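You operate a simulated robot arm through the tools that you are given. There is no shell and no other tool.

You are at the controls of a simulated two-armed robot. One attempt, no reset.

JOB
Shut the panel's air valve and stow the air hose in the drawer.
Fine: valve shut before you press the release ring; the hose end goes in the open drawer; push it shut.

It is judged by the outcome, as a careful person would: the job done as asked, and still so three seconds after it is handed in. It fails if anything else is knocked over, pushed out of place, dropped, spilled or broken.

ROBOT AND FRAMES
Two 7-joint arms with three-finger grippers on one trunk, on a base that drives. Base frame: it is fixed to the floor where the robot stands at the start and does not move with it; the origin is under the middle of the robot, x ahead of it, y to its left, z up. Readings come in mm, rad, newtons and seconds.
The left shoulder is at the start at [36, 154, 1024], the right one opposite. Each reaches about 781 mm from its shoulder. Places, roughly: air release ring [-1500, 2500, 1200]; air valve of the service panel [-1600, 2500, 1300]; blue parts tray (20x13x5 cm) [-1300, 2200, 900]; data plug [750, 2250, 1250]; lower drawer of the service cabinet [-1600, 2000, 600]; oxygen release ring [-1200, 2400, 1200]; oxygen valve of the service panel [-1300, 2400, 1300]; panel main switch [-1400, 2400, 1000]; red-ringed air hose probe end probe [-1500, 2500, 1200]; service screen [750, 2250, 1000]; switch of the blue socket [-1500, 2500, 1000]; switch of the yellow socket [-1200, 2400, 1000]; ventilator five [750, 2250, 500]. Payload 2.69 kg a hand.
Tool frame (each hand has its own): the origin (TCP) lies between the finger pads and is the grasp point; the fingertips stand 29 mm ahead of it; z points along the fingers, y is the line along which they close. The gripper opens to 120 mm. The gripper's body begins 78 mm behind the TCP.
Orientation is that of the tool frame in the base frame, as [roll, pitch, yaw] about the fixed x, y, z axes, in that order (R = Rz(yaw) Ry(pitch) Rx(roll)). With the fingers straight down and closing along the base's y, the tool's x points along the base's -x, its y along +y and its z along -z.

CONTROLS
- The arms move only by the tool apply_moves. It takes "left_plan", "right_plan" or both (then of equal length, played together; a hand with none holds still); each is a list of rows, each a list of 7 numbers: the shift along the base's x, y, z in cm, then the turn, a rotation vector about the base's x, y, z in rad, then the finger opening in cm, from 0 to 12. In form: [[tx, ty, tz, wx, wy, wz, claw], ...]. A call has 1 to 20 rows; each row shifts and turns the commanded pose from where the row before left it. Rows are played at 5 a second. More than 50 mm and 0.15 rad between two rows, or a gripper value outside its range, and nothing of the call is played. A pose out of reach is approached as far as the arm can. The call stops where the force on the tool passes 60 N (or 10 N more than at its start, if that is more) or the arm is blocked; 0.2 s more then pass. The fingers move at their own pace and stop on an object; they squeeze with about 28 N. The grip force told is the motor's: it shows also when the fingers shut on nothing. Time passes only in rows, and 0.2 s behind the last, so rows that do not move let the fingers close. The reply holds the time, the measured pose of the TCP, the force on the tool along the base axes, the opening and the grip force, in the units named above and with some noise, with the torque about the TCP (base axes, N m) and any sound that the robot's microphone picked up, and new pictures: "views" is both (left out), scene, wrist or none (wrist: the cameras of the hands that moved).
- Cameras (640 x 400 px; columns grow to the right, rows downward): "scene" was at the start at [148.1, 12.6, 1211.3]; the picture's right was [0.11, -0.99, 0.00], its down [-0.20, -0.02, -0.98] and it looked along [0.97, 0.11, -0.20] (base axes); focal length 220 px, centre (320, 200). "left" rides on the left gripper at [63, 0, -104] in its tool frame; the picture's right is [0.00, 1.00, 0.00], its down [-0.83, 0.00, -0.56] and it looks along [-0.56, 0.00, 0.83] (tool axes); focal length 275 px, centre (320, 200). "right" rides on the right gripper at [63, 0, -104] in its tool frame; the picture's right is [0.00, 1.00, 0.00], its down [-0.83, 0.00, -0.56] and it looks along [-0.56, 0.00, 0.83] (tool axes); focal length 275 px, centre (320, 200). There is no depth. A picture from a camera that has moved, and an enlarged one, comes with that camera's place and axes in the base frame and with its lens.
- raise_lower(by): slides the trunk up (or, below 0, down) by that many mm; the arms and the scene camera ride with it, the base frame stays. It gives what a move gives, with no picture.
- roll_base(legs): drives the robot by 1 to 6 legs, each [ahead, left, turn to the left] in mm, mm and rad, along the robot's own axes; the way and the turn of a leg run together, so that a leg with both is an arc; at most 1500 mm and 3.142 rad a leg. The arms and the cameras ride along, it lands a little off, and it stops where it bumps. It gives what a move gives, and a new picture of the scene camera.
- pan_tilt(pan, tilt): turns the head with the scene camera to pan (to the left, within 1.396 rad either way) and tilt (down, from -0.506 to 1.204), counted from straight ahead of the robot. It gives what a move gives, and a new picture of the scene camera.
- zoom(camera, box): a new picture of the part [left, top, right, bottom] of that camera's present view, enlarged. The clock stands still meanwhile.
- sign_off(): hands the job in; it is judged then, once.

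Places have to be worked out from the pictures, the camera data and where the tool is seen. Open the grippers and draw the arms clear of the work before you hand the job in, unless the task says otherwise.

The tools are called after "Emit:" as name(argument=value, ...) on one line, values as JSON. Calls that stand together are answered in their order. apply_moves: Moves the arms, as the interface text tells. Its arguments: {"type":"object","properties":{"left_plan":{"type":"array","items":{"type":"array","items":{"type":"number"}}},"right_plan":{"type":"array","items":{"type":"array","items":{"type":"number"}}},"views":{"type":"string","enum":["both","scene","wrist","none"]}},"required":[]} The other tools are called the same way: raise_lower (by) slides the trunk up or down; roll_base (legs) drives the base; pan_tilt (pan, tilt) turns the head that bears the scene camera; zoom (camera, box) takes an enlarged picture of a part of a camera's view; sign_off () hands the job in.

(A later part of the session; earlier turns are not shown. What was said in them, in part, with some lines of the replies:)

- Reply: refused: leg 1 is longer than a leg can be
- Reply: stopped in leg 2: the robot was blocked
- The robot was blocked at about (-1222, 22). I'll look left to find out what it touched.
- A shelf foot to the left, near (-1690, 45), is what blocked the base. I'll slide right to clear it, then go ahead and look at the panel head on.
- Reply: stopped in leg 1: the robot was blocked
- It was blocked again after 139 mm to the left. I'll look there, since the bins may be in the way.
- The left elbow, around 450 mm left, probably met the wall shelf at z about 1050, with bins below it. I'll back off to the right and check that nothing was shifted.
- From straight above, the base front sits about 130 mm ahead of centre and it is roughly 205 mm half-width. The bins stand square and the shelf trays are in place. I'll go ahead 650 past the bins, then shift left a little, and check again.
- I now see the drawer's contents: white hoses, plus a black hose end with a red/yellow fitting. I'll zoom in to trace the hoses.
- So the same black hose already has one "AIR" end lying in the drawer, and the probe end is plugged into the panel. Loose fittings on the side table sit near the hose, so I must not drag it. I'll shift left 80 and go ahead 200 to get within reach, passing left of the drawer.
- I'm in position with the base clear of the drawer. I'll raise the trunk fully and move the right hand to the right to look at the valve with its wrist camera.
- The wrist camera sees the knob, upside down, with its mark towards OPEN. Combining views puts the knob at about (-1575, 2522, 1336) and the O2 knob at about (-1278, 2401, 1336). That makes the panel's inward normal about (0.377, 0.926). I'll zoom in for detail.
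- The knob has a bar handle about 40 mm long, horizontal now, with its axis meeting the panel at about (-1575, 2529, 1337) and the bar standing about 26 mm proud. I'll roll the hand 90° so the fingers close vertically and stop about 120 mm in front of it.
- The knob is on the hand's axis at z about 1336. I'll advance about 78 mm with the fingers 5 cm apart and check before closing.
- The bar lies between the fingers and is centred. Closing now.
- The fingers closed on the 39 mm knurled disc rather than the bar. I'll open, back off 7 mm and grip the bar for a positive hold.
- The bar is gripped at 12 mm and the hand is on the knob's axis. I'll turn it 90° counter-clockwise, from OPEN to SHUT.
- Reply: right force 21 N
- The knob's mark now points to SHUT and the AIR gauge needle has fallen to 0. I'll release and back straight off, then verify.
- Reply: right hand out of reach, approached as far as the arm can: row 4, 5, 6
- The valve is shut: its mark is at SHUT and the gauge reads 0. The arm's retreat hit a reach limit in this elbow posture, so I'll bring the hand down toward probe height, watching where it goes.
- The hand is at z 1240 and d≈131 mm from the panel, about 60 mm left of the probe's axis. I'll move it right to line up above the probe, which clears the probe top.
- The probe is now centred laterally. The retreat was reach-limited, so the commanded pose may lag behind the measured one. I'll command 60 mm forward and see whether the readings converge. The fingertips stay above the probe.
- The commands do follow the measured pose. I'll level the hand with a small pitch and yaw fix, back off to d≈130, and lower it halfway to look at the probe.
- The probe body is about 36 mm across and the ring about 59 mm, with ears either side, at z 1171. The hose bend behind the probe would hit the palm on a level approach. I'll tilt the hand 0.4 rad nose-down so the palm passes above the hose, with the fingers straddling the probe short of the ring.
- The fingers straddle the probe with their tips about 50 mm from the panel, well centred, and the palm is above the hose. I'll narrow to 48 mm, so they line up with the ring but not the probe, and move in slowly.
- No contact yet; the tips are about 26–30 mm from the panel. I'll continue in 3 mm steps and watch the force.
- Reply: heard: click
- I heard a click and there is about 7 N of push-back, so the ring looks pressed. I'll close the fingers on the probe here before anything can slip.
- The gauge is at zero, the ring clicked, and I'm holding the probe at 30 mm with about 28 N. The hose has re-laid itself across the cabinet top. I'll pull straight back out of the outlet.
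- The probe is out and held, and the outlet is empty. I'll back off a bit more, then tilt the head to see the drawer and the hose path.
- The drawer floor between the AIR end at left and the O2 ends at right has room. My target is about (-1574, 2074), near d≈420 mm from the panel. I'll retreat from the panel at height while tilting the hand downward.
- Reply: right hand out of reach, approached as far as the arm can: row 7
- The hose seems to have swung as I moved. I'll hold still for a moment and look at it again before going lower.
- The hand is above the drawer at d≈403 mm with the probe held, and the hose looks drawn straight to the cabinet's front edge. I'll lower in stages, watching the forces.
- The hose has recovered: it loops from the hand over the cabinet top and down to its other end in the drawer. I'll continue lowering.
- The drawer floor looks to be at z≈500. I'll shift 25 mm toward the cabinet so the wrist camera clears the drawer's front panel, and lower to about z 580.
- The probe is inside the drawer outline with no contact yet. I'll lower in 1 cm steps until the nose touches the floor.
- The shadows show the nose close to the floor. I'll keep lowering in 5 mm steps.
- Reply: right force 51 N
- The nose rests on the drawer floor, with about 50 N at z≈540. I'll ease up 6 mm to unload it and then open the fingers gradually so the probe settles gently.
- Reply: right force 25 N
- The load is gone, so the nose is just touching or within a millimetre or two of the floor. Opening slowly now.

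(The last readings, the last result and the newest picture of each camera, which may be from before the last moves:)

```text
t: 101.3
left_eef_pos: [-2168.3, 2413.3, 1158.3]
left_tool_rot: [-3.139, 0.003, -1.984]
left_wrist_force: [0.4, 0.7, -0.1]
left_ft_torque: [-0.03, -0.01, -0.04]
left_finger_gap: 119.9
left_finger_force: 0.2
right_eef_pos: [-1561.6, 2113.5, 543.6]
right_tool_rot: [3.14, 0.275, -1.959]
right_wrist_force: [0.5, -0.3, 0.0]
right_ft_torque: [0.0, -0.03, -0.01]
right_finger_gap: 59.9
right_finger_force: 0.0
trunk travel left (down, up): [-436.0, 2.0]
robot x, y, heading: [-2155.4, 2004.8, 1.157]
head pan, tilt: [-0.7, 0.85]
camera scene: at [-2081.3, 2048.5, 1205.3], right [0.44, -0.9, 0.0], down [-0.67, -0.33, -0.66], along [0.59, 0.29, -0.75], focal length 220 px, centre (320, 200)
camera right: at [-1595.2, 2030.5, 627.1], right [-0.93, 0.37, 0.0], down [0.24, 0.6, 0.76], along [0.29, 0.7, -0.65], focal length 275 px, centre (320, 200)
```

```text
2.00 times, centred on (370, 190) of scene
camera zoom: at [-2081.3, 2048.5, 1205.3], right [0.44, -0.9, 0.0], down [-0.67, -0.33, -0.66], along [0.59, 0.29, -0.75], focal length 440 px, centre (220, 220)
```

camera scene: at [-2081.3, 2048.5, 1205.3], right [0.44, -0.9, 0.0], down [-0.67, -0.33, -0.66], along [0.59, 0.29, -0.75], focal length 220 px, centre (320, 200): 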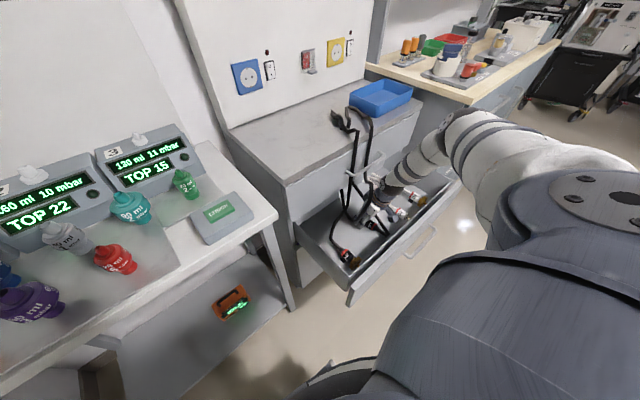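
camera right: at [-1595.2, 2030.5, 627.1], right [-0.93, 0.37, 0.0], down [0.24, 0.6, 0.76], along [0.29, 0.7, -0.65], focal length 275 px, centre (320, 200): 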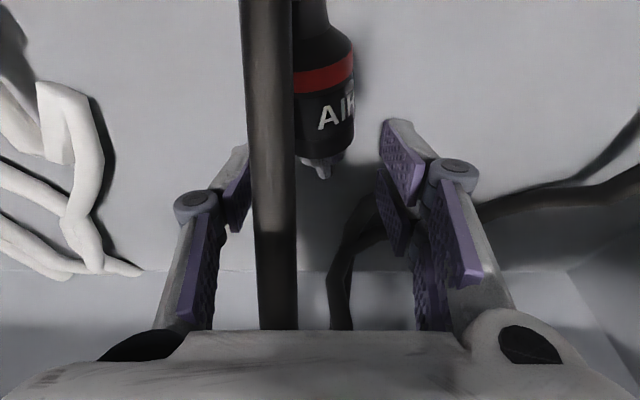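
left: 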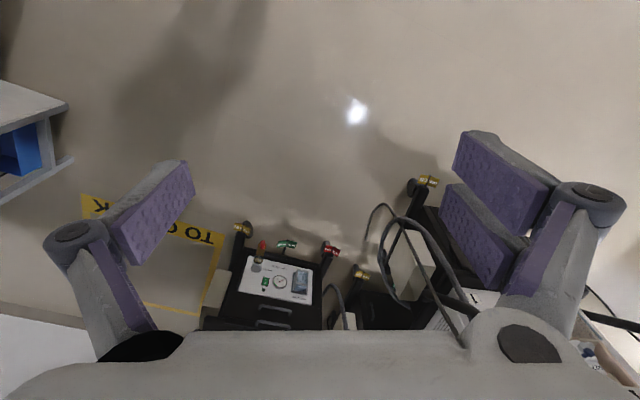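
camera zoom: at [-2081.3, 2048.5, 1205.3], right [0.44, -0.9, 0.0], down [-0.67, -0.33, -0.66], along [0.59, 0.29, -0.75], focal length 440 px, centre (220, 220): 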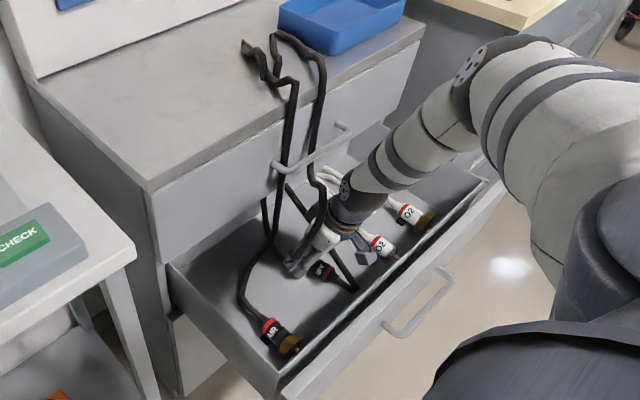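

The probe lies in the drawer and the gripper is open. The hose passes between the fingers, so I'll retract slowly along the finger axis and see how it settles.

Emit:
apply_moves(right_plan=[[0, 0, 0, 0, 0, 0, 8], [-0.1, -0.25, 1.0, 0, 0, 0, 8], [-0.2, -0.5, 2.0, 0, 0, 0, 8], [-0.2, -0.5, 2.0, 0, 0, 0, 8], [-0.2, -0.5, 2.0, 0, 0, 0, 8]], views="both")

Emit:
zoom(camera="scene", box=[280, 90, 460, 290])

```text
t: 102.5
left_eef_pos: [-2169.1, 2413.8, 1156.7]
left_tool_rot: [-3.139, 0.004, -1.984]
left_wrist_force: [-0.1, -0.9, 0.4]
left_ft_torque: [-0.01, 0.01, 0.03]
left_finger_gap: 119.9
left_finger_force: 0.1
right_eef_pos: [-1570.7, 2094.4, 614.0]
right_tool_rot: [-3.141, 0.273, -1.961]
right_wrist_force: [-0.3, 0.7, 0.8]
right_ft_torque: [0.05, -0.04, 0.01]
right_finger_gap: 80.2
right_finger_force: 0.1
trunk travel left (down, up): [-436.0, 2.0]
robot x, y, heading: [-2156.9, 2005.7, 1.151]
head pan, tilt: [-0.7, 0.85]
camera scene: at [-2081.5, 2048.3, 1205.3], right [0.44, -0.9, 0.0], down [-0.67, -0.33, -0.66], along [0.59, 0.29, -0.75], focal length 220 px, centre (320, 200)
camera right: at [-1603.1, 2011.8, 697.4], right [-0.93, 0.37, 0.0], down [0.24, 0.6, 0.76], along [0.29, 0.7, -0.65], focal length 275 px, centre (320, 200)
```

scene: 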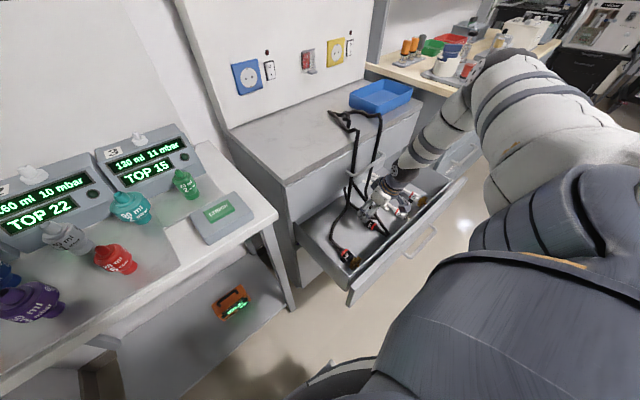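
right: 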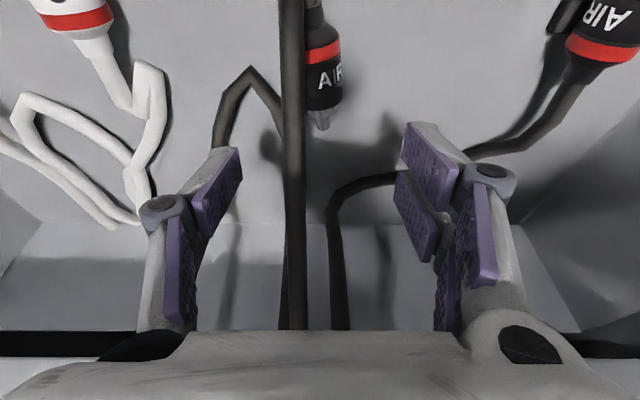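

```text
2.00 times, centred on (370, 190) of scene
camera zoom: at [-2081.5, 2048.3, 1205.3], right [0.44, -0.9, 0.0], down [-0.67, -0.33, -0.66], along [0.59, 0.29, -0.75], focal length 440 px, centre (220, 220)
```

zoom: 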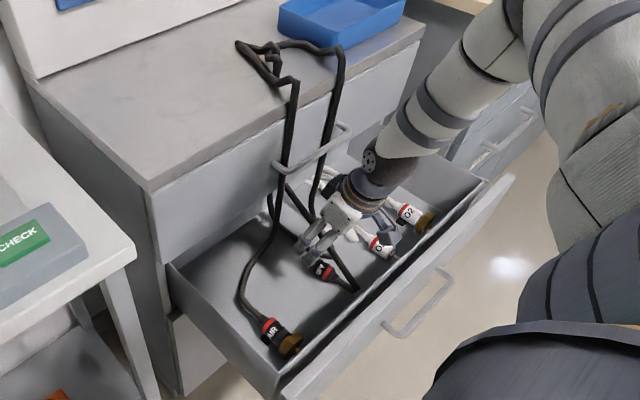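

The probe lies in the drawer and the hand is free of it. A hose loop still lies over the cabinet top. I'll withdraw further up and see where it settles.

Emit:
apply_moves(right_plan=[[-0.4, -1.0, 3.5, 0, 0, 0, 8], [-0.4, -1.0, 3.5, 0, 0, 0, 8], [-0.4, -1.0, 3.5, 0, 0, 0, 8], [-0.4, -1.0, 3.5, 0, 0, 0, 8], [-0.4, -1.0, 3.5, 0, 0, 0, 8], [-0.4, -1.0, 3.5, 0, 0, 0, 8], [-0.2, -0.5, 3.5, 0, 0, 0, 8]], views="both")

Emit:
zoom(camera="scene", box=[280, 90, 460, 290])

```text
t: 104.1
left_eef_pos: [-2168.2, 2413.8, 1156.1]
left_tool_rot: [-3.138, 0.003, -1.984]
left_wrist_force: [-0.5, -0.1, -0.4]
left_ft_torque: [-0.02, -0.05, -0.01]
left_finger_gap: 119.9
left_finger_force: 0.2
right_eef_pos: [-1597.6, 2030.5, 858.4]
right_tool_rot: [3.141, 0.274, -1.961]
right_wrist_force: [-0.3, 0.9, 0.7]
right_ft_torque: [-0.02, 0.0, -0.03]
right_finger_gap: 80.0
right_finger_force: 0.0
trunk travel left (down, up): [-436.0, 2.0]
robot x, y, heading: [-2153.4, 2006.3, 1.157]
head pan, tilt: [-0.7, 0.85]
camera scene: at [-2081.9, 2048.4, 1205.3], right [0.44, -0.9, 0.0], down [-0.67, -0.33, -0.66], along [0.59, 0.29, -0.75], focal length 220 px, centre (320, 200)
camera right: at [-1631.3, 1947.1, 941.2], right [-0.93, 0.37, 0.0], down [0.24, 0.6, 0.76], along [0.29, 0.7, -0.65], focal length 275 px, centre (320, 200)
```

scene: 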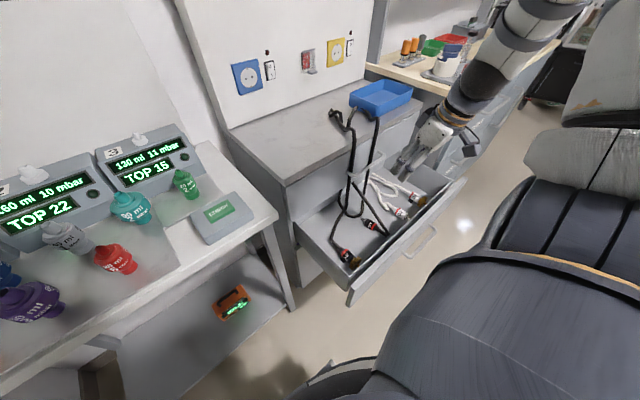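
right: 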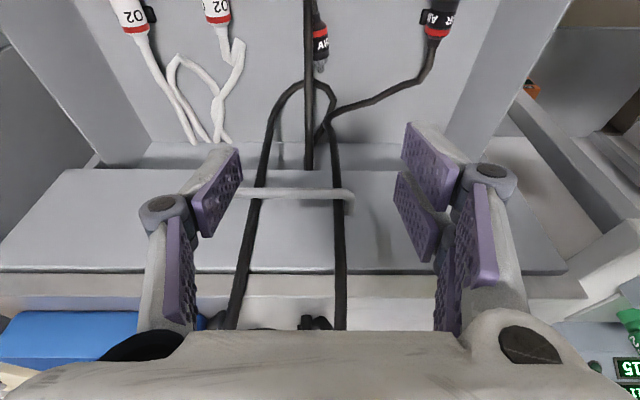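

```text
2.00 times, centred on (370, 190) of scene
camera zoom: at [-2081.9, 2048.4, 1205.3], right [0.44, -0.9, 0.0], down [-0.67, -0.33, -0.66], along [0.59, 0.29, -0.75], focal length 440 px, centre (220, 220)
```

zoom: 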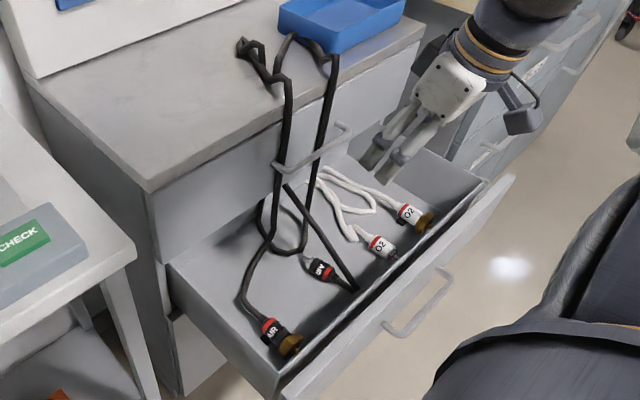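

The valve is shut, the probe is in the drawer, and the hand is clear. To push the drawer from the front, I need to back the base off and stand in front of it: back 200 first, short of the bins, then right 420, then back 150.

Emit:
roll_base(legs=[[-200, 0, 0], [0, -420, 0.029], [-120, 0, 0]])

Emit:
pan_tilt(pan=0.0, tilt=0.7)

```text
t: 109.9
left_eef_pos: [-1919.9, 1955.3, 1157.4]
left_tool_rot: [-3.139, 0.004, -1.954]
left_wrist_force: [0.1, -0.7, 0.1]
left_ft_torque: [0.0, -0.01, -0.02]
left_finger_gap: 120.2
left_finger_force: 0.1
right_eef_pos: [-1336.1, 1590.1, 857.8]
right_tool_rot: [-3.141, 0.274, -1.928]
right_wrist_force: [-0.5, -0.8, -0.1]
right_ft_torque: [0.03, 0.03, 0.0]
right_finger_gap: 80.1
right_finger_force: 0.0
trunk travel left (down, up): [-436.0, 2.0]
robot x, y, heading: [-1894.2, 1543.9, 1.187]
head pan, tilt: [-0.7, 0.85]
camera scene: at [-1820.3, 1592.5, 1205.3], right [0.47, -0.88, 0.0], down [-0.66, -0.35, -0.66], along [0.58, 0.31, -0.75], focal length 220 px, centre (320, 200)
```

scene: 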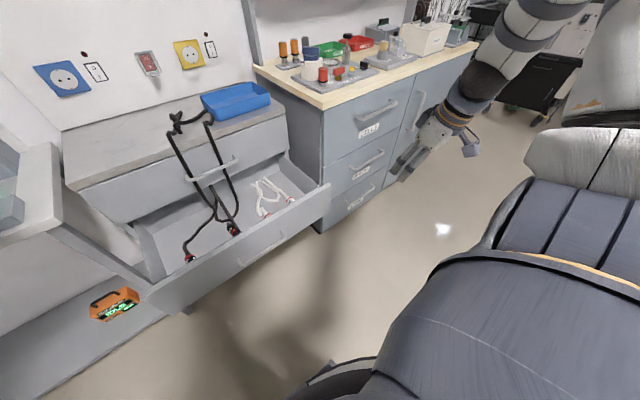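

```text
t: 111.0
left_eef_pos: [-1918.7, 1956.0, 1155.8]
left_tool_rot: [-3.139, 0.002, -1.953]
left_wrist_force: [0.2, 0.0, 0.0]
left_ft_torque: [-0.02, 0.01, 0.01]
left_finger_gap: 119.9
left_finger_force: 0.0
right_eef_pos: [-1336.7, 1591.0, 857.3]
right_tool_rot: [3.142, 0.273, -1.928]
right_wrist_force: [1.3, -0.8, 0.1]
right_ft_torque: [0.03, 0.02, 0.0]
right_finger_gap: 79.7
right_finger_force: 0.1
trunk travel left (down, up): [-436.0, 2.0]
robot x, y, heading: [-1890.9, 1549.8, 1.186]
head pan, tilt: [0.0, 0.7]
camera scene: at [-1857.3, 1635.3, 1217.5], right [0.93, -0.38, 0.0], down [-0.24, -0.6, -0.76], along [0.29, 0.71, -0.64], focal length 220 px, centre (320, 200)
```

scene: 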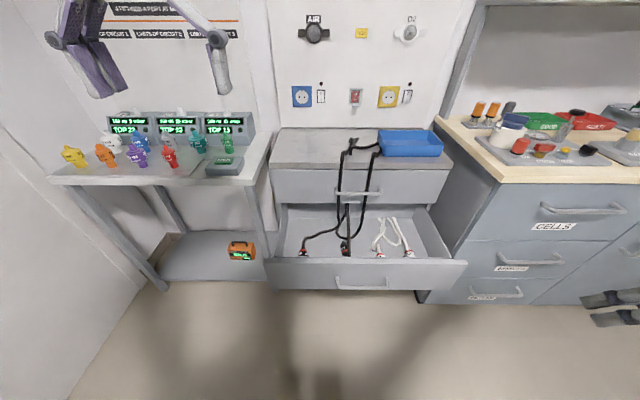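

Emit:
zoom(camera="scene", box=[250, 100, 480, 300])

```text
2.00 times, centred on (365, 200) of scene
camera zoom: at [-1857.3, 1635.3, 1217.5], right [0.93, -0.38, 0.0], down [-0.24, -0.6, -0.76], along [0.29, 0.71, -0.64], focal length 440 px, centre (230, 200)
```

zoom: 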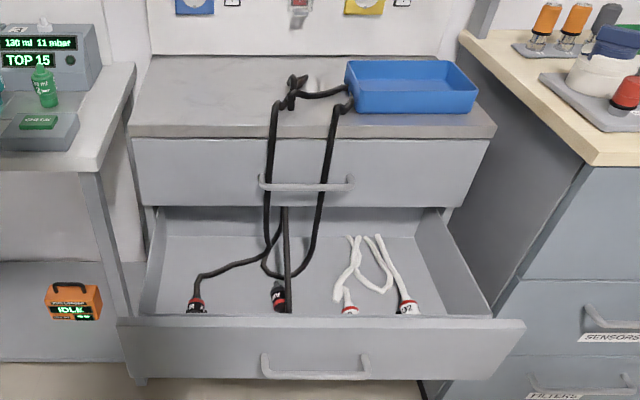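

From the front, the drawer's front panel is at d≈535 mm, z 455–640, with its handle at z≈550. I'll bring the right hand around to point forward with the fingers closed, aimed above the handle, and then lower the trunk.

Emit:
apply_moves(right_plan=[[-3.1, 2.93, 0.8, 0.1337, -0.0544, 0, 4], [-3.1, 2.93, 0.8, 0.1337, -0.0544, 0, 0.5], [-3.1, 2.93, 0.8, 0.1337, -0.0544, 0, 0.2], [-3.1, 2.93, 0.8, 0.1337, -0.0544, 0, 0.2], [-3.1, 2.93, 0.8, 0.1337, -0.0544, 0, 0.2], [-3.1, 2.93, 0.8, 0.1337, -0.0544, 0, 0.2], [-3.1, 2.93, 0.8, 0.1337, -0.0544, 0, 0.2], [-3.1, 2.93, 0.8, 0.1337, -0.0544, 0, 0.2], [-3.1, 2.93, 0.8, 0.1337, -0.0544, 0, 0.2]], views="both")

```text
t: 113.0
left_eef_pos: [-1917.6, 1955.0, 1156.9]
left_tool_rot: [-3.141, 0.001, -1.952]
left_wrist_force: [0.7, -0.3, -0.3]
left_ft_torque: [-0.03, 0.02, 0.02]
left_finger_gap: 120.3
left_finger_force: 0.0
right_eef_pos: [-1456.7, 1831.5, 942.5]
right_tool_rot: [-1.621, 1.547, -0.409]
right_wrist_force: [0.5, -0.3, -0.8]
right_ft_torque: [-0.01, -0.01, 0.01]
right_finger_gap: 0.2
right_finger_force: 27.8
right hand out of reach, approached as far as the arm can: row 3, 4, 5, 6, 7, 8, 9
trunk travel left (down, up): [-436.0, 2.0]
robot x, y, heading: [-1891.7, 1547.4, 1.19]
head pan, tilt: [0.0, 0.7]
camera scene: at [-1857.1, 1635.3, 1217.5], right [0.93, -0.37, 0.0], down [-0.24, -0.6, -0.76], along [0.29, 0.71, -0.64], focal length 220 px, centre (320, 200)
camera right: at [-1491.1, 1732.6, 879.6], right [-0.94, 0.35, -0.03], down [-0.22, -0.51, 0.83], along [0.28, 0.78, 0.55], focal length 275 px, centre (320, 200)
```

scene: 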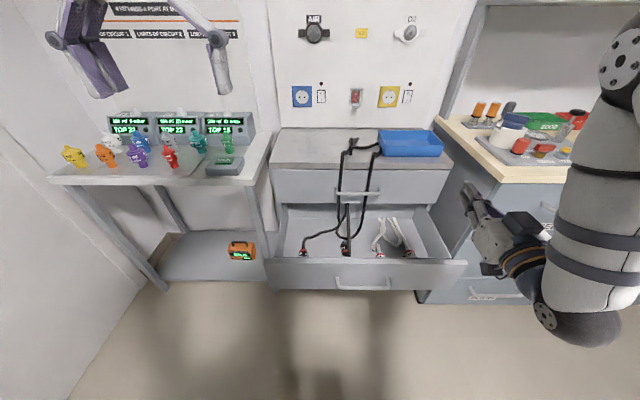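
right: 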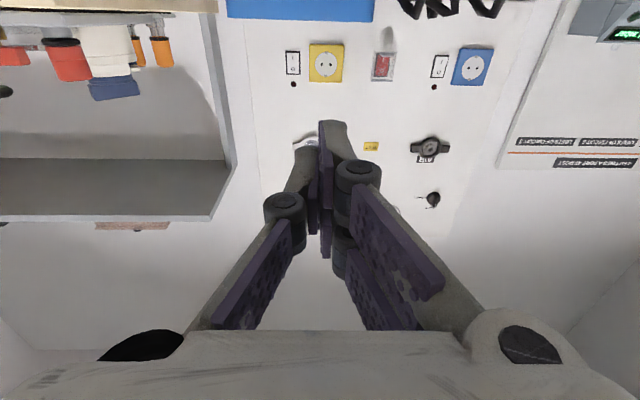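

The arm stopped short laterally, at L≈-2039, but points forward at d≈600. I'll shift the base left 155 to centre it on the drawer and lower the trunk 340 so the hand comes to z≈600.

Emit:
roll_base(legs=[[0, 155, 0]])

Emit:
raise_lower(by=-335)

Emit:
pan_tilt(pan=-0.3, tilt=0.5)

```text
t: 114.8
left_eef_pos: [-2060.5, 2013.5, 1157.0]
left_tool_rot: [-3.139, 0.001, -1.955]
left_wrist_force: [-0.6, -0.2, -0.7]
left_ft_torque: [0.0, -0.01, 0.03]
left_finger_gap: 120.2
left_finger_force: 0.1
right_eef_pos: [-1598.1, 1888.1, 941.9]
right_tool_rot: [-1.692, 1.548, -0.483]
right_wrist_force: [-0.6, 0.1, 0.3]
right_ft_torque: [0.02, 0.0, -0.04]
right_finger_gap: 0.0
right_finger_force: 28.0
trunk travel left (down, up): [-436.0, 2.0]
robot x, y, heading: [-2037.3, 1610.0, 1.184]
head pan, tilt: [0.0, 0.7]
camera scene: at [-2000.2, 1693.4, 1217.5], right [0.93, -0.38, 0.0], down [-0.24, -0.6, -0.76], along [0.29, 0.71, -0.64], focal length 220 px, centre (320, 200)
```

scene: 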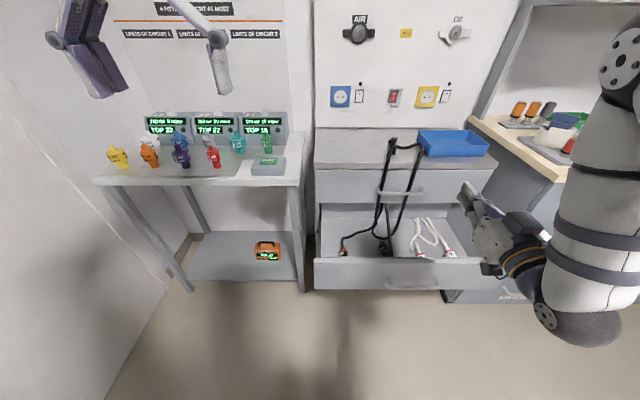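

```text
t: 118.1
left_eef_pos: [-2039.8, 2061.8, 757.6]
left_tool_rot: [-3.141, -0.19, -1.957]
left_wrist_force: [1.0, 0.5, -0.4]
left_ft_torque: [-0.03, 0.0, 0.01]
left_finger_gap: 119.8
left_finger_force: 0.1
right_eef_pos: [-1608.9, 1863.9, 427.3]
right_tool_rot: [-3.124, 1.094, -1.912]
right_wrist_force: [-0.5, 0.4, -0.3]
right_ft_torque: [-0.02, 0.0, 0.02]
right_finger_gap: 0.1
right_finger_force: 28.0
trunk travel left (down, up): [-101.0, 337.0]
robot x, y, heading: [-2039.4, 1608.0, 1.186]
head pan, tilt: [0.0, 0.7]
```

```text
t: 118.9
left_eef_pos: [-2040.0, 2063.0, 756.6]
left_tool_rot: [-3.141, -0.191, -1.956]
left_wrist_force: [0.8, -0.5, 0.4]
left_ft_torque: [0.02, 0.0, -0.03]
left_finger_gap: 119.9
left_finger_force: 0.0
right_eef_pos: [-1608.1, 1863.8, 426.8]
right_tool_rot: [-3.125, 1.091, -1.911]
right_wrist_force: [0.1, 0.0, 0.1]
right_ft_torque: [0.01, 0.03, -0.02]
right_finger_gap: 0.1
right_finger_force: 27.9
trunk travel left (down, up): [-101.0, 337.0]
robot x, y, heading: [-2033.1, 1606.0, 1.184]
head pan, tilt: [-0.3, 0.499]
camera scene: at [-1917.3, 1824.1, 869.7], right [0.77, -0.63, 0.0], down [-0.3, -0.37, -0.88], along [0.56, 0.68, -0.48], focal length 220 px, centre (320, 200)
```

scene: 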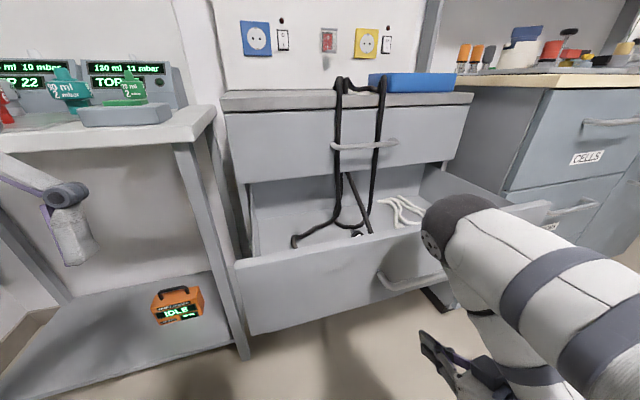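

Lowering the trunk also leaned the torso, so the hand is now at z≈427, tilted down, at the right lateral place (L≈-2192). I'll back it off a little, raise it to about z 600 and level it.

Emit:
apply_moves(right_plan=[[-1.5, -3.7, 0, 0, 0, 0, 0.2], [0, 0, 4.3, 0.111, -0.0452, 0, 0.2], [0, 0, 4.3, 0.111, -0.0452, 0, 0.2], [0, 0, 4.3, 0.111, -0.0452, 0, 0.2], [0, 0, 4.3, 0.111, -0.0452, 0, 0.2]], views="both")

```text
t: 120.0
left_eef_pos: [-2039.3, 2062.7, 757.3]
left_tool_rot: [-3.138, -0.189, -1.956]
left_wrist_force: [-0.7, -0.5, -0.1]
left_ft_torque: [-0.01, -0.01, 0.04]
left_finger_gap: 120.0
left_finger_force: 0.1
right_eef_pos: [-1562.6, 1927.6, 543.1]
right_tool_rot: [-3.088, 1.405, -1.878]
right_wrist_force: [-0.8, -1.5, -17.3]
right_ft_torque: [0.08, -0.1, -0.21]
right_finger_gap: 0.3
right_finger_force: 28.2
right hand out of reach, approached as far as the arm can: row 1, 2, 3, 4, 5
trunk travel left (down, up): [-101.0, 337.0]
robot x, y, heading: [-2040.5, 1606.5, 1.181]
head pan, tilt: [-0.3, 0.499]
stopped in row 5 (right hand): the force on the tool passed its limit at 98 N (the readings are from after the stop); the commanded pose is now the measured one
camera scene: at [-1917.0, 1824.1, 869.5], right [0.77, -0.64, 0.0], down [-0.3, -0.37, -0.88], along [0.56, 0.68, -0.48], focal length 220 px, centre (320, 200)
camera right: at [-1602.4, 1821.1, 498.7], right [-0.94, 0.35, -0.01], down [-0.16, -0.38, 0.91], along [0.32, 0.85, 0.41], focal length 275 px, centre (320, 200)
```

scene: 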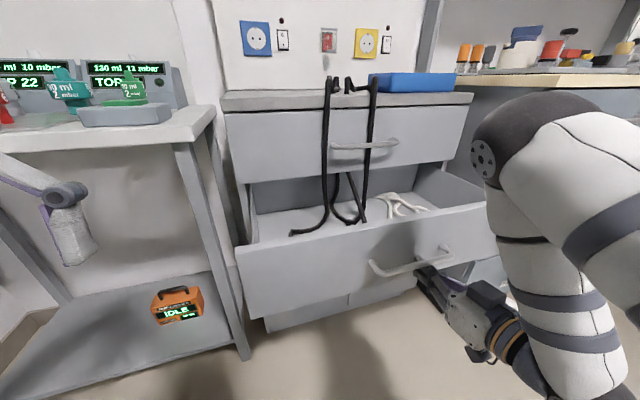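
right: 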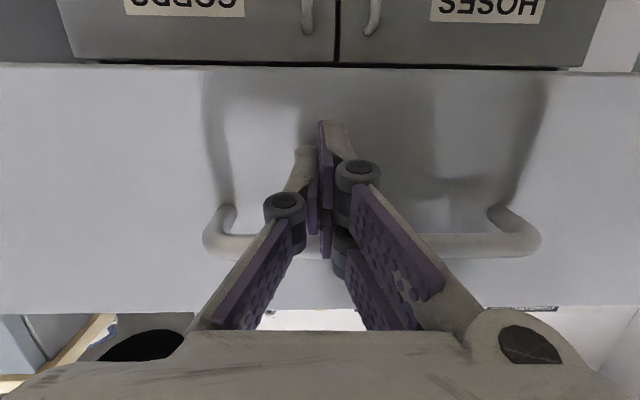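

The fingers came up under the drawer handle and stopped there. I'll lower the hand 15 mm to free it; from there the fingertips can push the panel just below the handle.

Emit:
apply_moves(right_plan=[[0, 0, -1.0, 0, 0, 0, 0.2], [0, 0, -0.8, 0, 0, 0, 0.2]], views="both")

Emit:
zoom(camera="scene", box=[220, 60, 520, 330])

```text
t: 120.6
left_eef_pos: [-2040.4, 2061.8, 757.1]
left_tool_rot: [-3.14, -0.188, -1.955]
left_wrist_force: [0.9, -0.1, 0.4]
left_ft_torque: [-0.02, 0.01, 0.04]
left_finger_gap: 119.7
left_finger_force: 0.1
right_eef_pos: [-1563.5, 1929.6, 528.6]
right_tool_rot: [-3.074, 1.417, -1.865]
right_wrist_force: [0.0, -0.5, 0.5]
right_ft_torque: [0.0, 0.02, -0.01]
right_finger_gap: 0.1
right_finger_force: 27.6
trunk travel left (down, up): [-101.0, 337.0]
robot x, y, heading: [-2034.6, 1605.9, 1.182]
head pan, tilt: [-0.3, 0.499]
camera scene: at [-1917.6, 1823.9, 869.8], right [0.77, -0.64, 0.0], down [-0.3, -0.37, -0.88], along [0.56, 0.68, -0.48], focal length 220 px, centre (320, 200)
camera right: at [-1601.6, 1822.6, 482.8], right [-0.94, 0.35, -0.01], down [-0.16, -0.39, 0.91], along [0.31, 0.85, 0.42], focal length 275 px, centre (320, 200)
```

scene: 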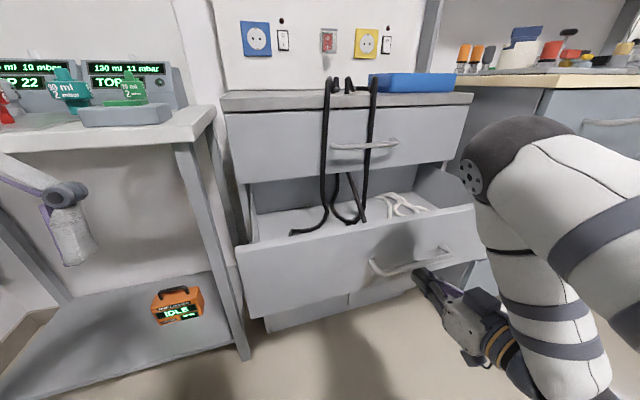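
right: 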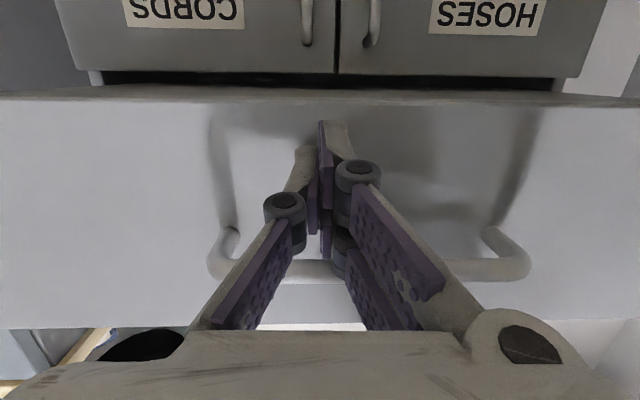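

```text
1.48 times, centred on (370, 195) of scene
camera zoom: at [-1917.6, 1823.9, 869.8], right [0.77, -0.64, 0.0], down [-0.3, -0.37, -0.88], along [0.56, 0.68, -0.48], focal length 326 px, centre (246, 207)
```

zoom: 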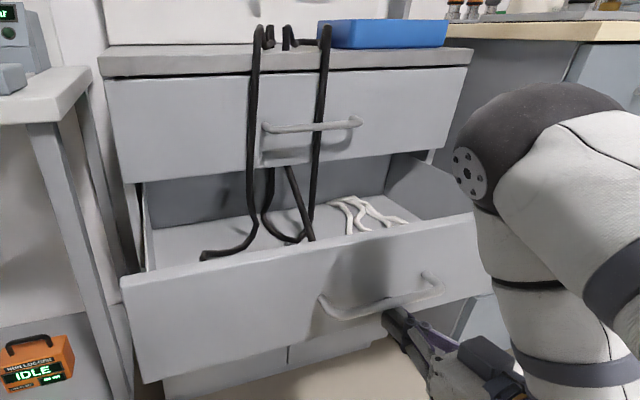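

The hand is free and just in front of the panel below the handle, near the drawer's middle. I'll push straight in, 2 cm at a time.

Emit:
apply_moves(right_plan=[[0.57, 1.39, 0, 0, 0, 0, 0.2], [0.57, 1.39, 0, 0, 0, 0, 0.2], [0.57, 1.39, 0, 0, 0, 0, 0.2], [0.57, 1.39, 0, 0, 0, 0, 0.2], [0.57, 1.39, 0, 0, 0, 0, 0.2]], views="both")

```text
t: 121.8
left_eef_pos: [-2040.7, 2062.3, 758.2]
left_tool_rot: [-3.14, -0.189, -1.956]
left_wrist_force: [0.3, 0.1, -0.9]
left_ft_torque: [0.0, 0.02, 0.0]
left_finger_gap: 119.9
left_finger_force: 0.1
right_eef_pos: [-1536.7, 1997.1, 527.5]
right_tool_rot: [-3.074, 1.413, -1.864]
right_wrist_force: [0.0, -1.1, 0.3]
right_ft_torque: [0.02, -0.06, 0.0]
right_finger_gap: 0.3
right_finger_force: 27.7
trunk travel left (down, up): [-101.0, 337.0]
robot x, y, heading: [-2036.3, 1607.4, 1.19]
head pan, tilt: [-0.3, 0.499]
camera scene: at [-1917.6, 1824.0, 869.7], right [0.77, -0.64, 0.0], down [-0.3, -0.37, -0.88], along [0.56, 0.68, -0.48], focal length 220 px, centre (320, 200)
camera right: at [-1574.5, 1890.5, 482.1], right [-0.94, 0.35, -0.01], down [-0.16, -0.39, 0.91], along [0.31, 0.85, 0.42], focal length 275 px, centre (320, 200)
```

scene: 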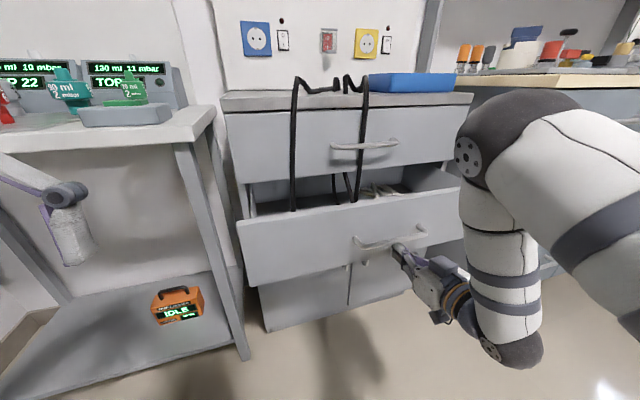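
right: 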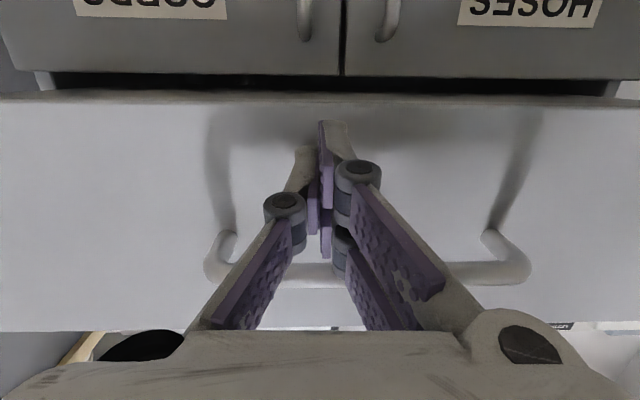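

The drawer slides in easily at about 1 N. I'll continue.

Emit:
apply_moves(right_plan=[[0.57, 1.39, 0, 0, 0, 0, 0.2], [0.57, 1.39, 0, 0, 0, 0, 0.2], [0.57, 1.39, 0, 0, 0, 0, 0.2], [0.57, 1.39, 0, 0, 0, 0, 0.2], [0.57, 1.39, 0, 0, 0, 0, 0.2], [0.57, 1.39, 0, 0, 0, 0, 0.2]], views="both")

Emit:
zoom(camera="scene", box=[220, 60, 520, 330])

```text
t: 123.2
left_eef_pos: [-2040.9, 2062.3, 757.2]
left_tool_rot: [-3.138, -0.189, -1.956]
left_wrist_force: [0.1, 0.5, -0.5]
left_ft_torque: [0.0, 0.0, 0.04]
left_finger_gap: 120.3
left_finger_force: 0.1
right_eef_pos: [-1498.1, 2080.2, 530.7]
right_tool_rot: [-3.079, 1.413, -1.867]
right_wrist_force: [-0.1, 0.7, 0.9]
right_ft_torque: [-0.02, -0.03, -0.04]
right_finger_gap: 0.2
right_finger_force: 28.2
trunk travel left (down, up): [-101.0, 337.0]
robot x, y, heading: [-2035.5, 1611.6, 1.19]
head pan, tilt: [-0.3, 0.499]
camera scene: at [-1917.5, 1824.0, 869.7], right [0.77, -0.64, 0.0], down [-0.3, -0.37, -0.88], along [0.56, 0.68, -0.48], focal length 220 px, centre (320, 200)
camera right: at [-1537.4, 1973.7, 484.8], right [-0.94, 0.35, -0.01], down [-0.16, -0.39, 0.91], along [0.31, 0.85, 0.42], focal length 275 px, centre (320, 200)
```

scene: 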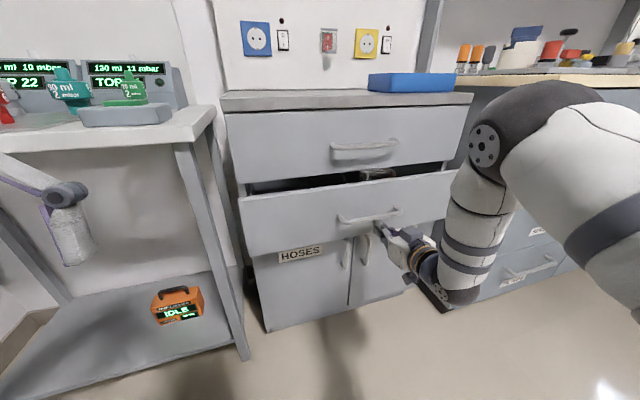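
right: 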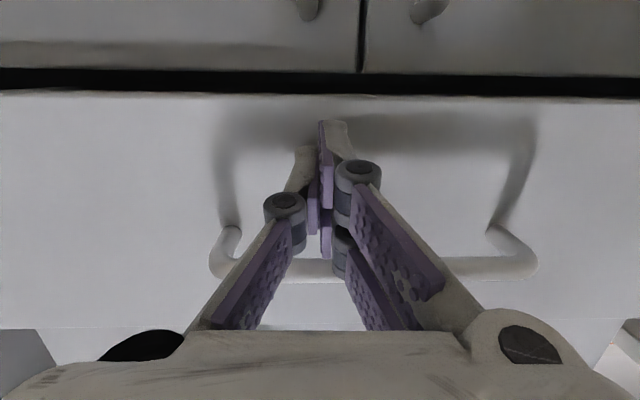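

```text
1.48 times, centred on (370, 195) of scene
camera zoom: at [-1917.5, 1824.0, 869.7], right [0.77, -0.64, 0.0], down [-0.3, -0.37, -0.88], along [0.56, 0.68, -0.48], focal length 326 px, centre (246, 207)
```

zoom: 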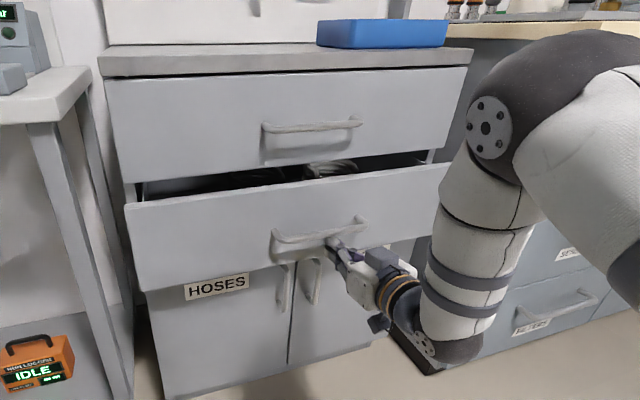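

The hose loop has slipped into the drawer by itself. The front face is now at d≈358, with about 80–90 mm left. I'll keep pushing until it seats.

Emit:
apply_moves(right_plan=[[0.49, 1.2, 0, 0, 0, 0, 0.2], [0.49, 1.2, 0, 0, 0, 0, 0.2], [0.49, 1.2, 0, 0, 0, 0, 0.2], [0.49, 1.2, 0, 0, 0, 0, 0.2], [0.38, 0.93, 0, 0, 0, 0, 0.2]], views="both")

Emit:
zoom(camera="scene", box=[220, 60, 520, 330])

```text
t: 124.4
left_eef_pos: [-2039.7, 2061.3, 757.9]
left_tool_rot: [-3.14, -0.188, -1.956]
left_wrist_force: [0.2, 0.4, -0.9]
left_ft_torque: [0.0, 0.01, 0.02]
left_finger_gap: 120.2
left_finger_force: 0.1
right_eef_pos: [-1477.4, 2138.3, 530.5]
right_tool_rot: [-3.078, 1.414, -1.869]
right_wrist_force: [-2.9, -4.4, 1.3]
right_ft_torque: [0.14, -0.13, 0.07]
right_finger_gap: 0.0
right_finger_force: 27.7
trunk travel left (down, up): [-101.0, 337.0]
robot x, y, heading: [-2038.6, 1607.5, 1.18]
head pan, tilt: [-0.3, 0.499]
camera scene: at [-1917.8, 1823.6, 869.9], right [0.77, -0.64, 0.0], down [-0.3, -0.37, -0.88], along [0.56, 0.68, -0.48], focal length 220 px, centre (320, 200)
camera right: at [-1516.0, 2032.1, 483.5], right [-0.94, 0.35, -0.01], down [-0.16, -0.39, 0.91], along [0.31, 0.85, 0.42], focal length 275 px, centre (320, 200)
```

scene: 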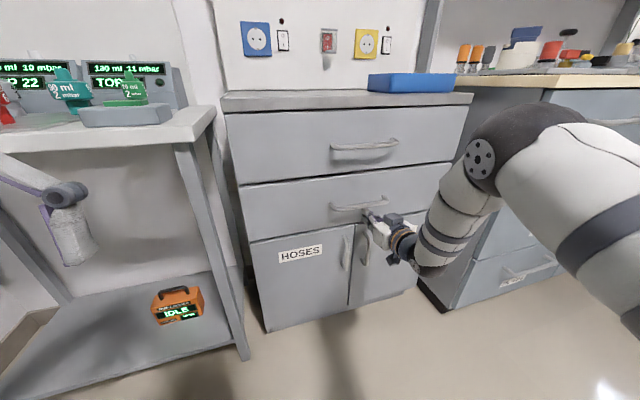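
right: 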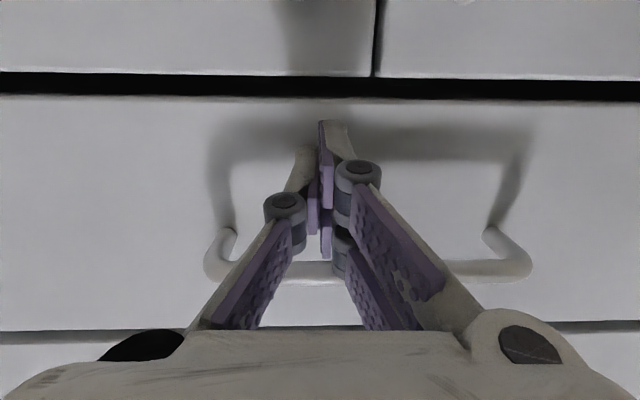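

```text
1.48 times, centred on (370, 195) of scene
camera zoom: at [-1917.8, 1823.6, 869.9], right [0.77, -0.64, 0.0], down [-0.3, -0.37, -0.88], along [0.56, 0.68, -0.48], focal length 326 px, centre (246, 207)
```

zoom: 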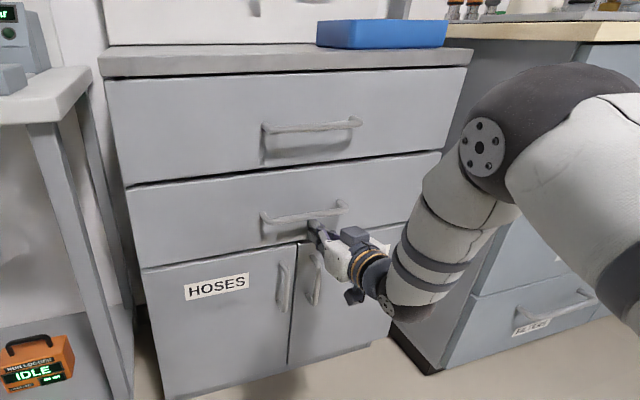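

The drawer looks flush and the force has risen to about 5 N. One small firm nudge will confirm it's seated.

Emit:
apply_moves(right_plan=[[0.15, 0.37, 0, 0, 0, 0, 0.2], [0.11, 0.28, 0, 0, 0, 0, 0.2]], views="none")

```text
t: 124.9
left_eef_pos: [-2041.5, 2059.8, 758.9]
left_tool_rot: [-3.138, -0.184, -1.958]
left_wrist_force: [-0.5, -0.9, 0.3]
left_ft_torque: [0.01, -0.01, 0.02]
left_finger_gap: 119.9
left_finger_force: 0.1
right_eef_pos: [-1477.2, 2138.8, 528.0]
right_tool_rot: [-3.082, 1.409, -1.874]
right_wrist_force: [-14.4, -25.5, 9.7]
right_ft_torque: [0.74, -0.35, 0.18]
right_finger_gap: 0.0
right_finger_force: 27.9
trunk travel left (down, up): [-101.0, 337.0]
robot x, y, heading: [-2035.7, 1605.8, 1.174]
head pan, tilt: [-0.3, 0.499]
stopped in row 2 (right hand): the force on the tool passed its limit at 68 N (the readings are from after the stop); the commanded pose is now the measured one
```

The drawer is firmly seated. I'll back the hand straight out from under the handle.

Emit:
apply_moves(right_plan=[[-0.19, -0.46, -0.3, 0, 0, 0, 0.2], [-0.57, -1.39, 0, 0, 0, 0, 0.2], [-0.75, -1.85, 0, 0, 0, 0, 0.2], [-0.75, -1.85, 0, 0, 0, 0, 0.2], [-0.75, -1.85, 0, 0, 0, 0, 0.2], [-0.75, -1.85, 0, 0, 0, 0, 0.2], [-0.75, -1.85, 0, 0, 0, 0, 0.2], [0, 0, 0, 0, 0, 0, 6]], views="both")

```text
t: 126.7
left_eef_pos: [-2039.4, 2061.6, 756.7]
left_tool_rot: [-3.14, -0.189, -1.958]
left_wrist_force: [-0.1, 0.7, 0.9]
left_ft_torque: [0.02, -0.02, -0.01]
left_finger_gap: 119.8
left_finger_force: 0.0
right_eef_pos: [-1520.7, 2029.4, 522.8]
right_tool_rot: [-3.087, 1.407, -1.878]
right_wrist_force: [-0.8, 0.5, -0.4]
right_ft_torque: [-0.01, -0.03, 0.03]
right_finger_gap: 60.2
right_finger_force: 0.1
trunk travel left (down, up): [-101.0, 337.0]
robot x, y, heading: [-2035.2, 1606.7, 1.181]
head pan, tilt: [-0.3, 0.499]
camera scene: at [-1917.7, 1822.9, 869.7], right [0.77, -0.64, 0.0], down [-0.3, -0.37, -0.88], along [0.56, 0.68, -0.48], focal length 220 px, centre (320, 200)
camera right: at [-1558.4, 1922.0, 478.6], right [-0.94, 0.35, -0.01], down [-0.16, -0.38, 0.91], along [0.32, 0.85, 0.41], focal length 275 px, centre (320, 200)
```

scene: 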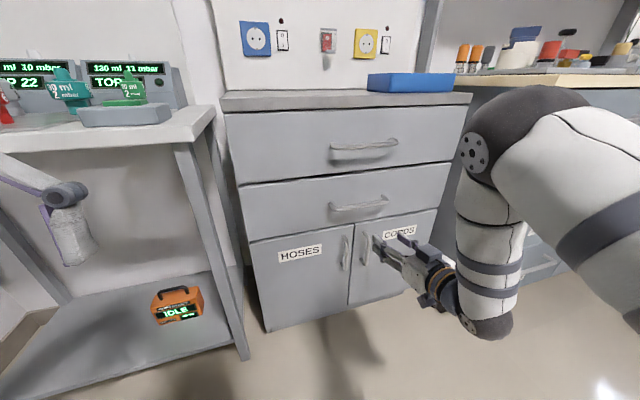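
right: 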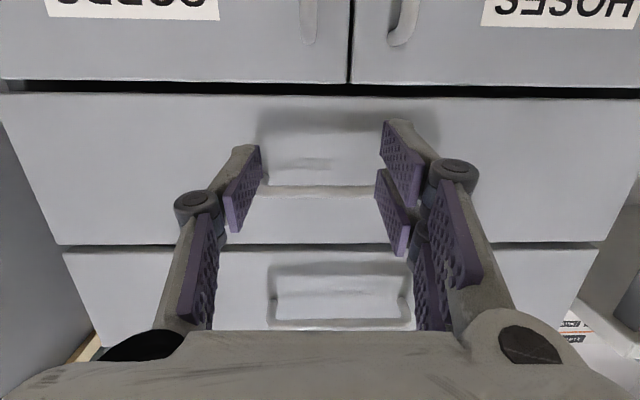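

The drawer is shut and the hand is clear. I'll back the base away 250 mm and take a final look at the panel, tray, table and bins.

Emit:
roll_base(legs=[[-250, -50, 0]])

Emit:
pan_tilt(pan=0.0, tilt=0.0)

Emit:
pan_tilt(pan=1.0, tilt=0.4)

```text
t: 128.5
left_eef_pos: [-2087.2, 1818.5, 757.5]
left_tool_rot: [-3.14, -0.189, -1.957]
left_wrist_force: [0.2, -0.3, 1.3]
left_ft_torque: [0.01, 0.0, -0.03]
left_finger_gap: 119.9
left_finger_force: 0.0
right_eef_pos: [-1566.9, 1787.5, 523.5]
right_tool_rot: [-3.085, 1.407, -1.874]
right_wrist_force: [-0.3, 0.7, 0.9]
right_ft_torque: [-0.01, 0.0, 0.03]
right_finger_gap: 60.2
right_finger_force: 0.0
trunk travel left (down, up): [-101.0, 337.0]
robot x, y, heading: [-2078.5, 1365.3, 1.181]
head pan, tilt: [-0.3, 0.499]
camera scene: at [-1964.3, 1580.0, 869.7], right [0.77, -0.63, 0.0], down [-0.3, -0.37, -0.88], along [0.56, 0.68, -0.48], focal length 220 px, centre (320, 200)
```

scene: 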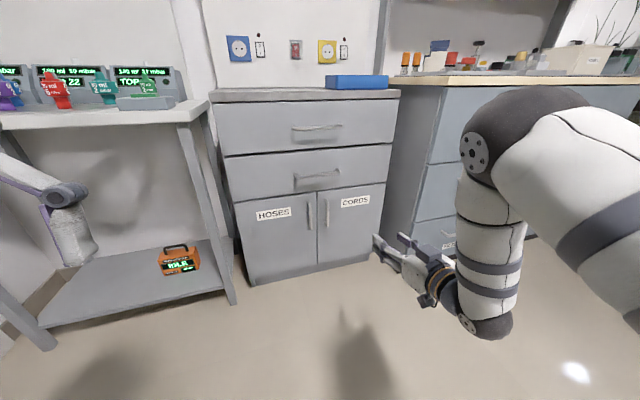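

```text
t: 129.5
left_eef_pos: [-2087.0, 1818.6, 757.6]
left_tool_rot: [-3.141, -0.19, -1.957]
left_wrist_force: [-0.1, -0.4, 0.5]
left_ft_torque: [-0.02, 0.0, 0.0]
left_finger_gap: 120.2
left_finger_force: 0.0
right_eef_pos: [-1567.6, 1786.0, 523.4]
right_tool_rot: [-3.086, 1.405, -1.874]
right_wrist_force: [-1.0, -0.5, -0.1]
right_ft_torque: [0.02, 0.02, 0.01]
right_finger_gap: 59.9
right_finger_force: 0.1
trunk travel left (down, up): [-101.0, 337.0]
robot x, y, heading: [-2084.2, 1366.0, 1.181]
head pan, tilt: [0.0, 0.0]
camera scene: at [-1988.0, 1593.0, 915.8], right [0.93, -0.38, 0.0], down [0.0, 0.0, -1.0], along [0.38, 0.93, 0.0], focal length 220 px, centre (320, 200)
```

scene: 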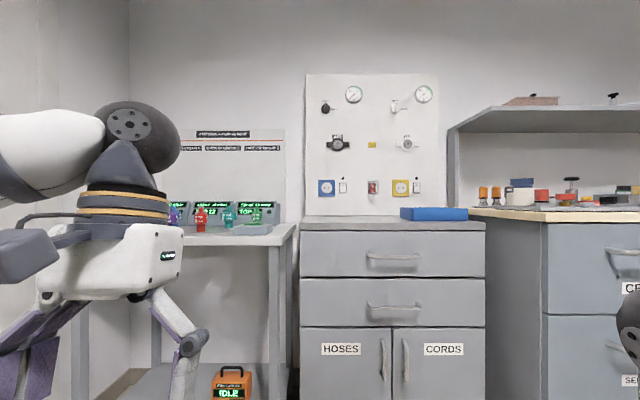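

```text
t: 130.7
left_eef_pos: [-2087.9, 1818.1, 756.6]
left_tool_rot: [-3.14, -0.19, -1.958]
left_wrist_force: [0.6, -0.1, 0.2]
left_ft_torque: [0.02, 0.0, -0.06]
left_finger_gap: 120.0
left_finger_force: 0.1
right_eef_pos: [-1566.6, 1786.5, 523.8]
right_tool_rot: [-3.085, 1.405, -1.874]
right_wrist_force: [0.0, -0.1, -1.2]
right_ft_torque: [-0.02, -0.03, 0.02]
right_finger_gap: 60.0
right_finger_force: 0.0
trunk travel left (down, up): [-101.0, 337.0]
robot x, y, heading: [-2078.6, 1364.8, 1.184]
head pan, tilt: [1.0, 0.4]
camera scene: at [-2075.3, 1585.5, 878.9], right [0.82, 0.57, 0.0], down [0.22, -0.32, -0.92], along [-0.53, 0.75, -0.39], focal length 220 px, centre (320, 200)
```

scene: 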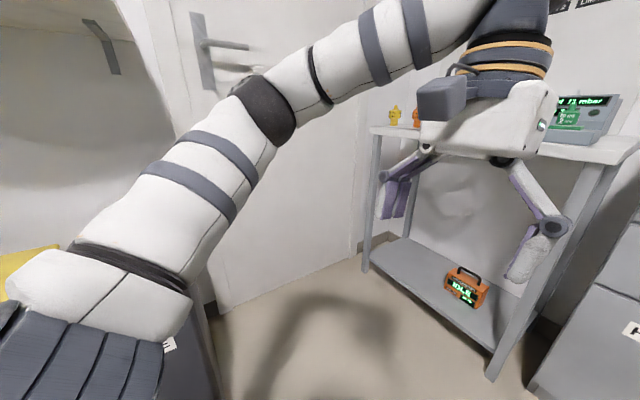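

Everything looks in place. I'll take one last zoomed check of the valve, the outlet and the drawer before handing in.

Emit:
pan_tilt(pan=0.0, tilt=0.0)

Emit:
zoom(camera="scene", box=[295, 65, 455, 165])

Emit:
zoom(camera="scene", box=[280, 190, 500, 340])

```text
t: 132.0
left_eef_pos: [-2087.6, 1817.3, 757.7]
left_tool_rot: [-3.141, -0.189, -1.957]
left_wrist_force: [0.3, 0.1, 0.4]
left_ft_torque: [-0.03, 0.01, -0.01]
left_finger_gap: 119.8
left_finger_force: 0.1
right_eef_pos: [-1566.6, 1787.1, 522.5]
right_tool_rot: [-3.086, 1.405, -1.874]
right_wrist_force: [0.5, -0.3, 0.7]
right_ft_torque: [-0.04, 0.02, 0.02]
right_finger_gap: 60.0
right_finger_force: 0.0
trunk travel left (down, up): [-101.0, 337.0]
robot x, y, heading: [-2080.4, 1366.6, 1.18]
head pan, tilt: [0.0, 0.0]
camera scene: at [-1988.1, 1593.1, 915.8], right [0.93, -0.38, 0.0], down [0.0, 0.0, -1.0], along [0.38, 0.93, 0.0], focal length 220 px, centre (320, 200)
```

scene: 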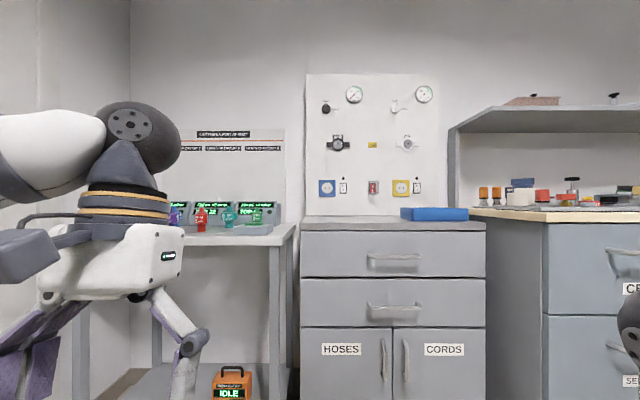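

```text
4.00 times, centred on (375, 115) of scene
camera zoom: at [-1988.1, 1593.1, 915.8], right [0.93, -0.38, 0.0], down [0.0, 0.0, -1.0], along [0.38, 0.93, 0.0], focal length 879 px, centre (100, 540)
```

zoom: 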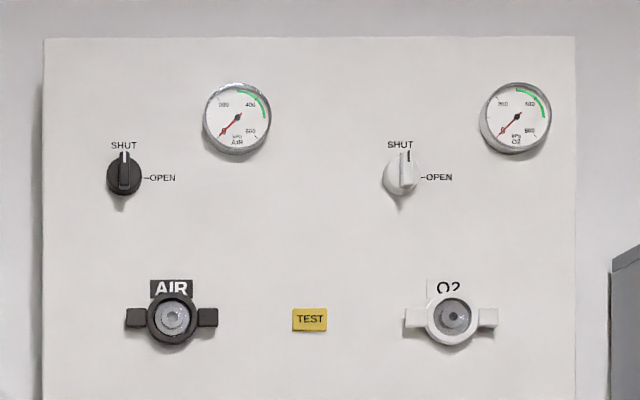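

```text
2.67 times, centred on (390, 265) of scene
camera zoom: at [-1988.1, 1593.1, 915.8], right [0.93, -0.38, 0.0], down [0.0, 0.0, -1.0], along [0.38, 0.93, 0.0], focal length 586 px, centre (133, 27)
```

zoom: 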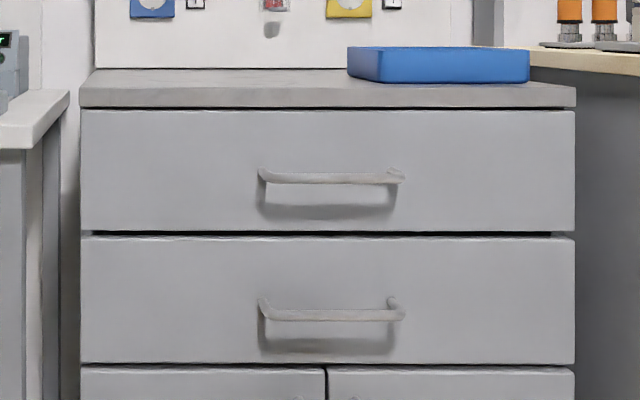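

The air valve is at SHUT with its gauge at 0, the AIR outlet is empty, and the hose is in the closed drawer. The tray and the rest are undisturbed, both grippers are open and the arms are clear, so I'm handing the job in.

Emit:
sign_off()

```text
The job is handed in.
```

The air valve is shut and the air hose is stowed in the closed lower drawer. The job is handed in.

- **Valve:** I turned the black AIR knob from OPEN to SHUT, and its gauge fell to 0 before I touched the release ring.
- **Hose:** I pressed the ring, heard it click, and drew the probe straight out. I laid the probe end on the drawer floor next to the hose's other end. The hose loop slipped in as the drawer closed, and none of it shows outside.
- **Drawer:** I pushed it in until it seated, and it sits flush with the cabinet.

**Bumps on the way:**
- The base was blocked twice, once beside a tall shelf and once beside the bins and wall shelf. Nothing looked moved by the bins and wall shelf; I didn't look back at the tall shelf.
- My fingers came up under the drawer handle and stopped at 98 N. The drawer still slid and closed normally.

In the last pictures the blue tray, the side table and the O2 valve and outlet looked undisturbed. Both grippers are open and clear of the work.
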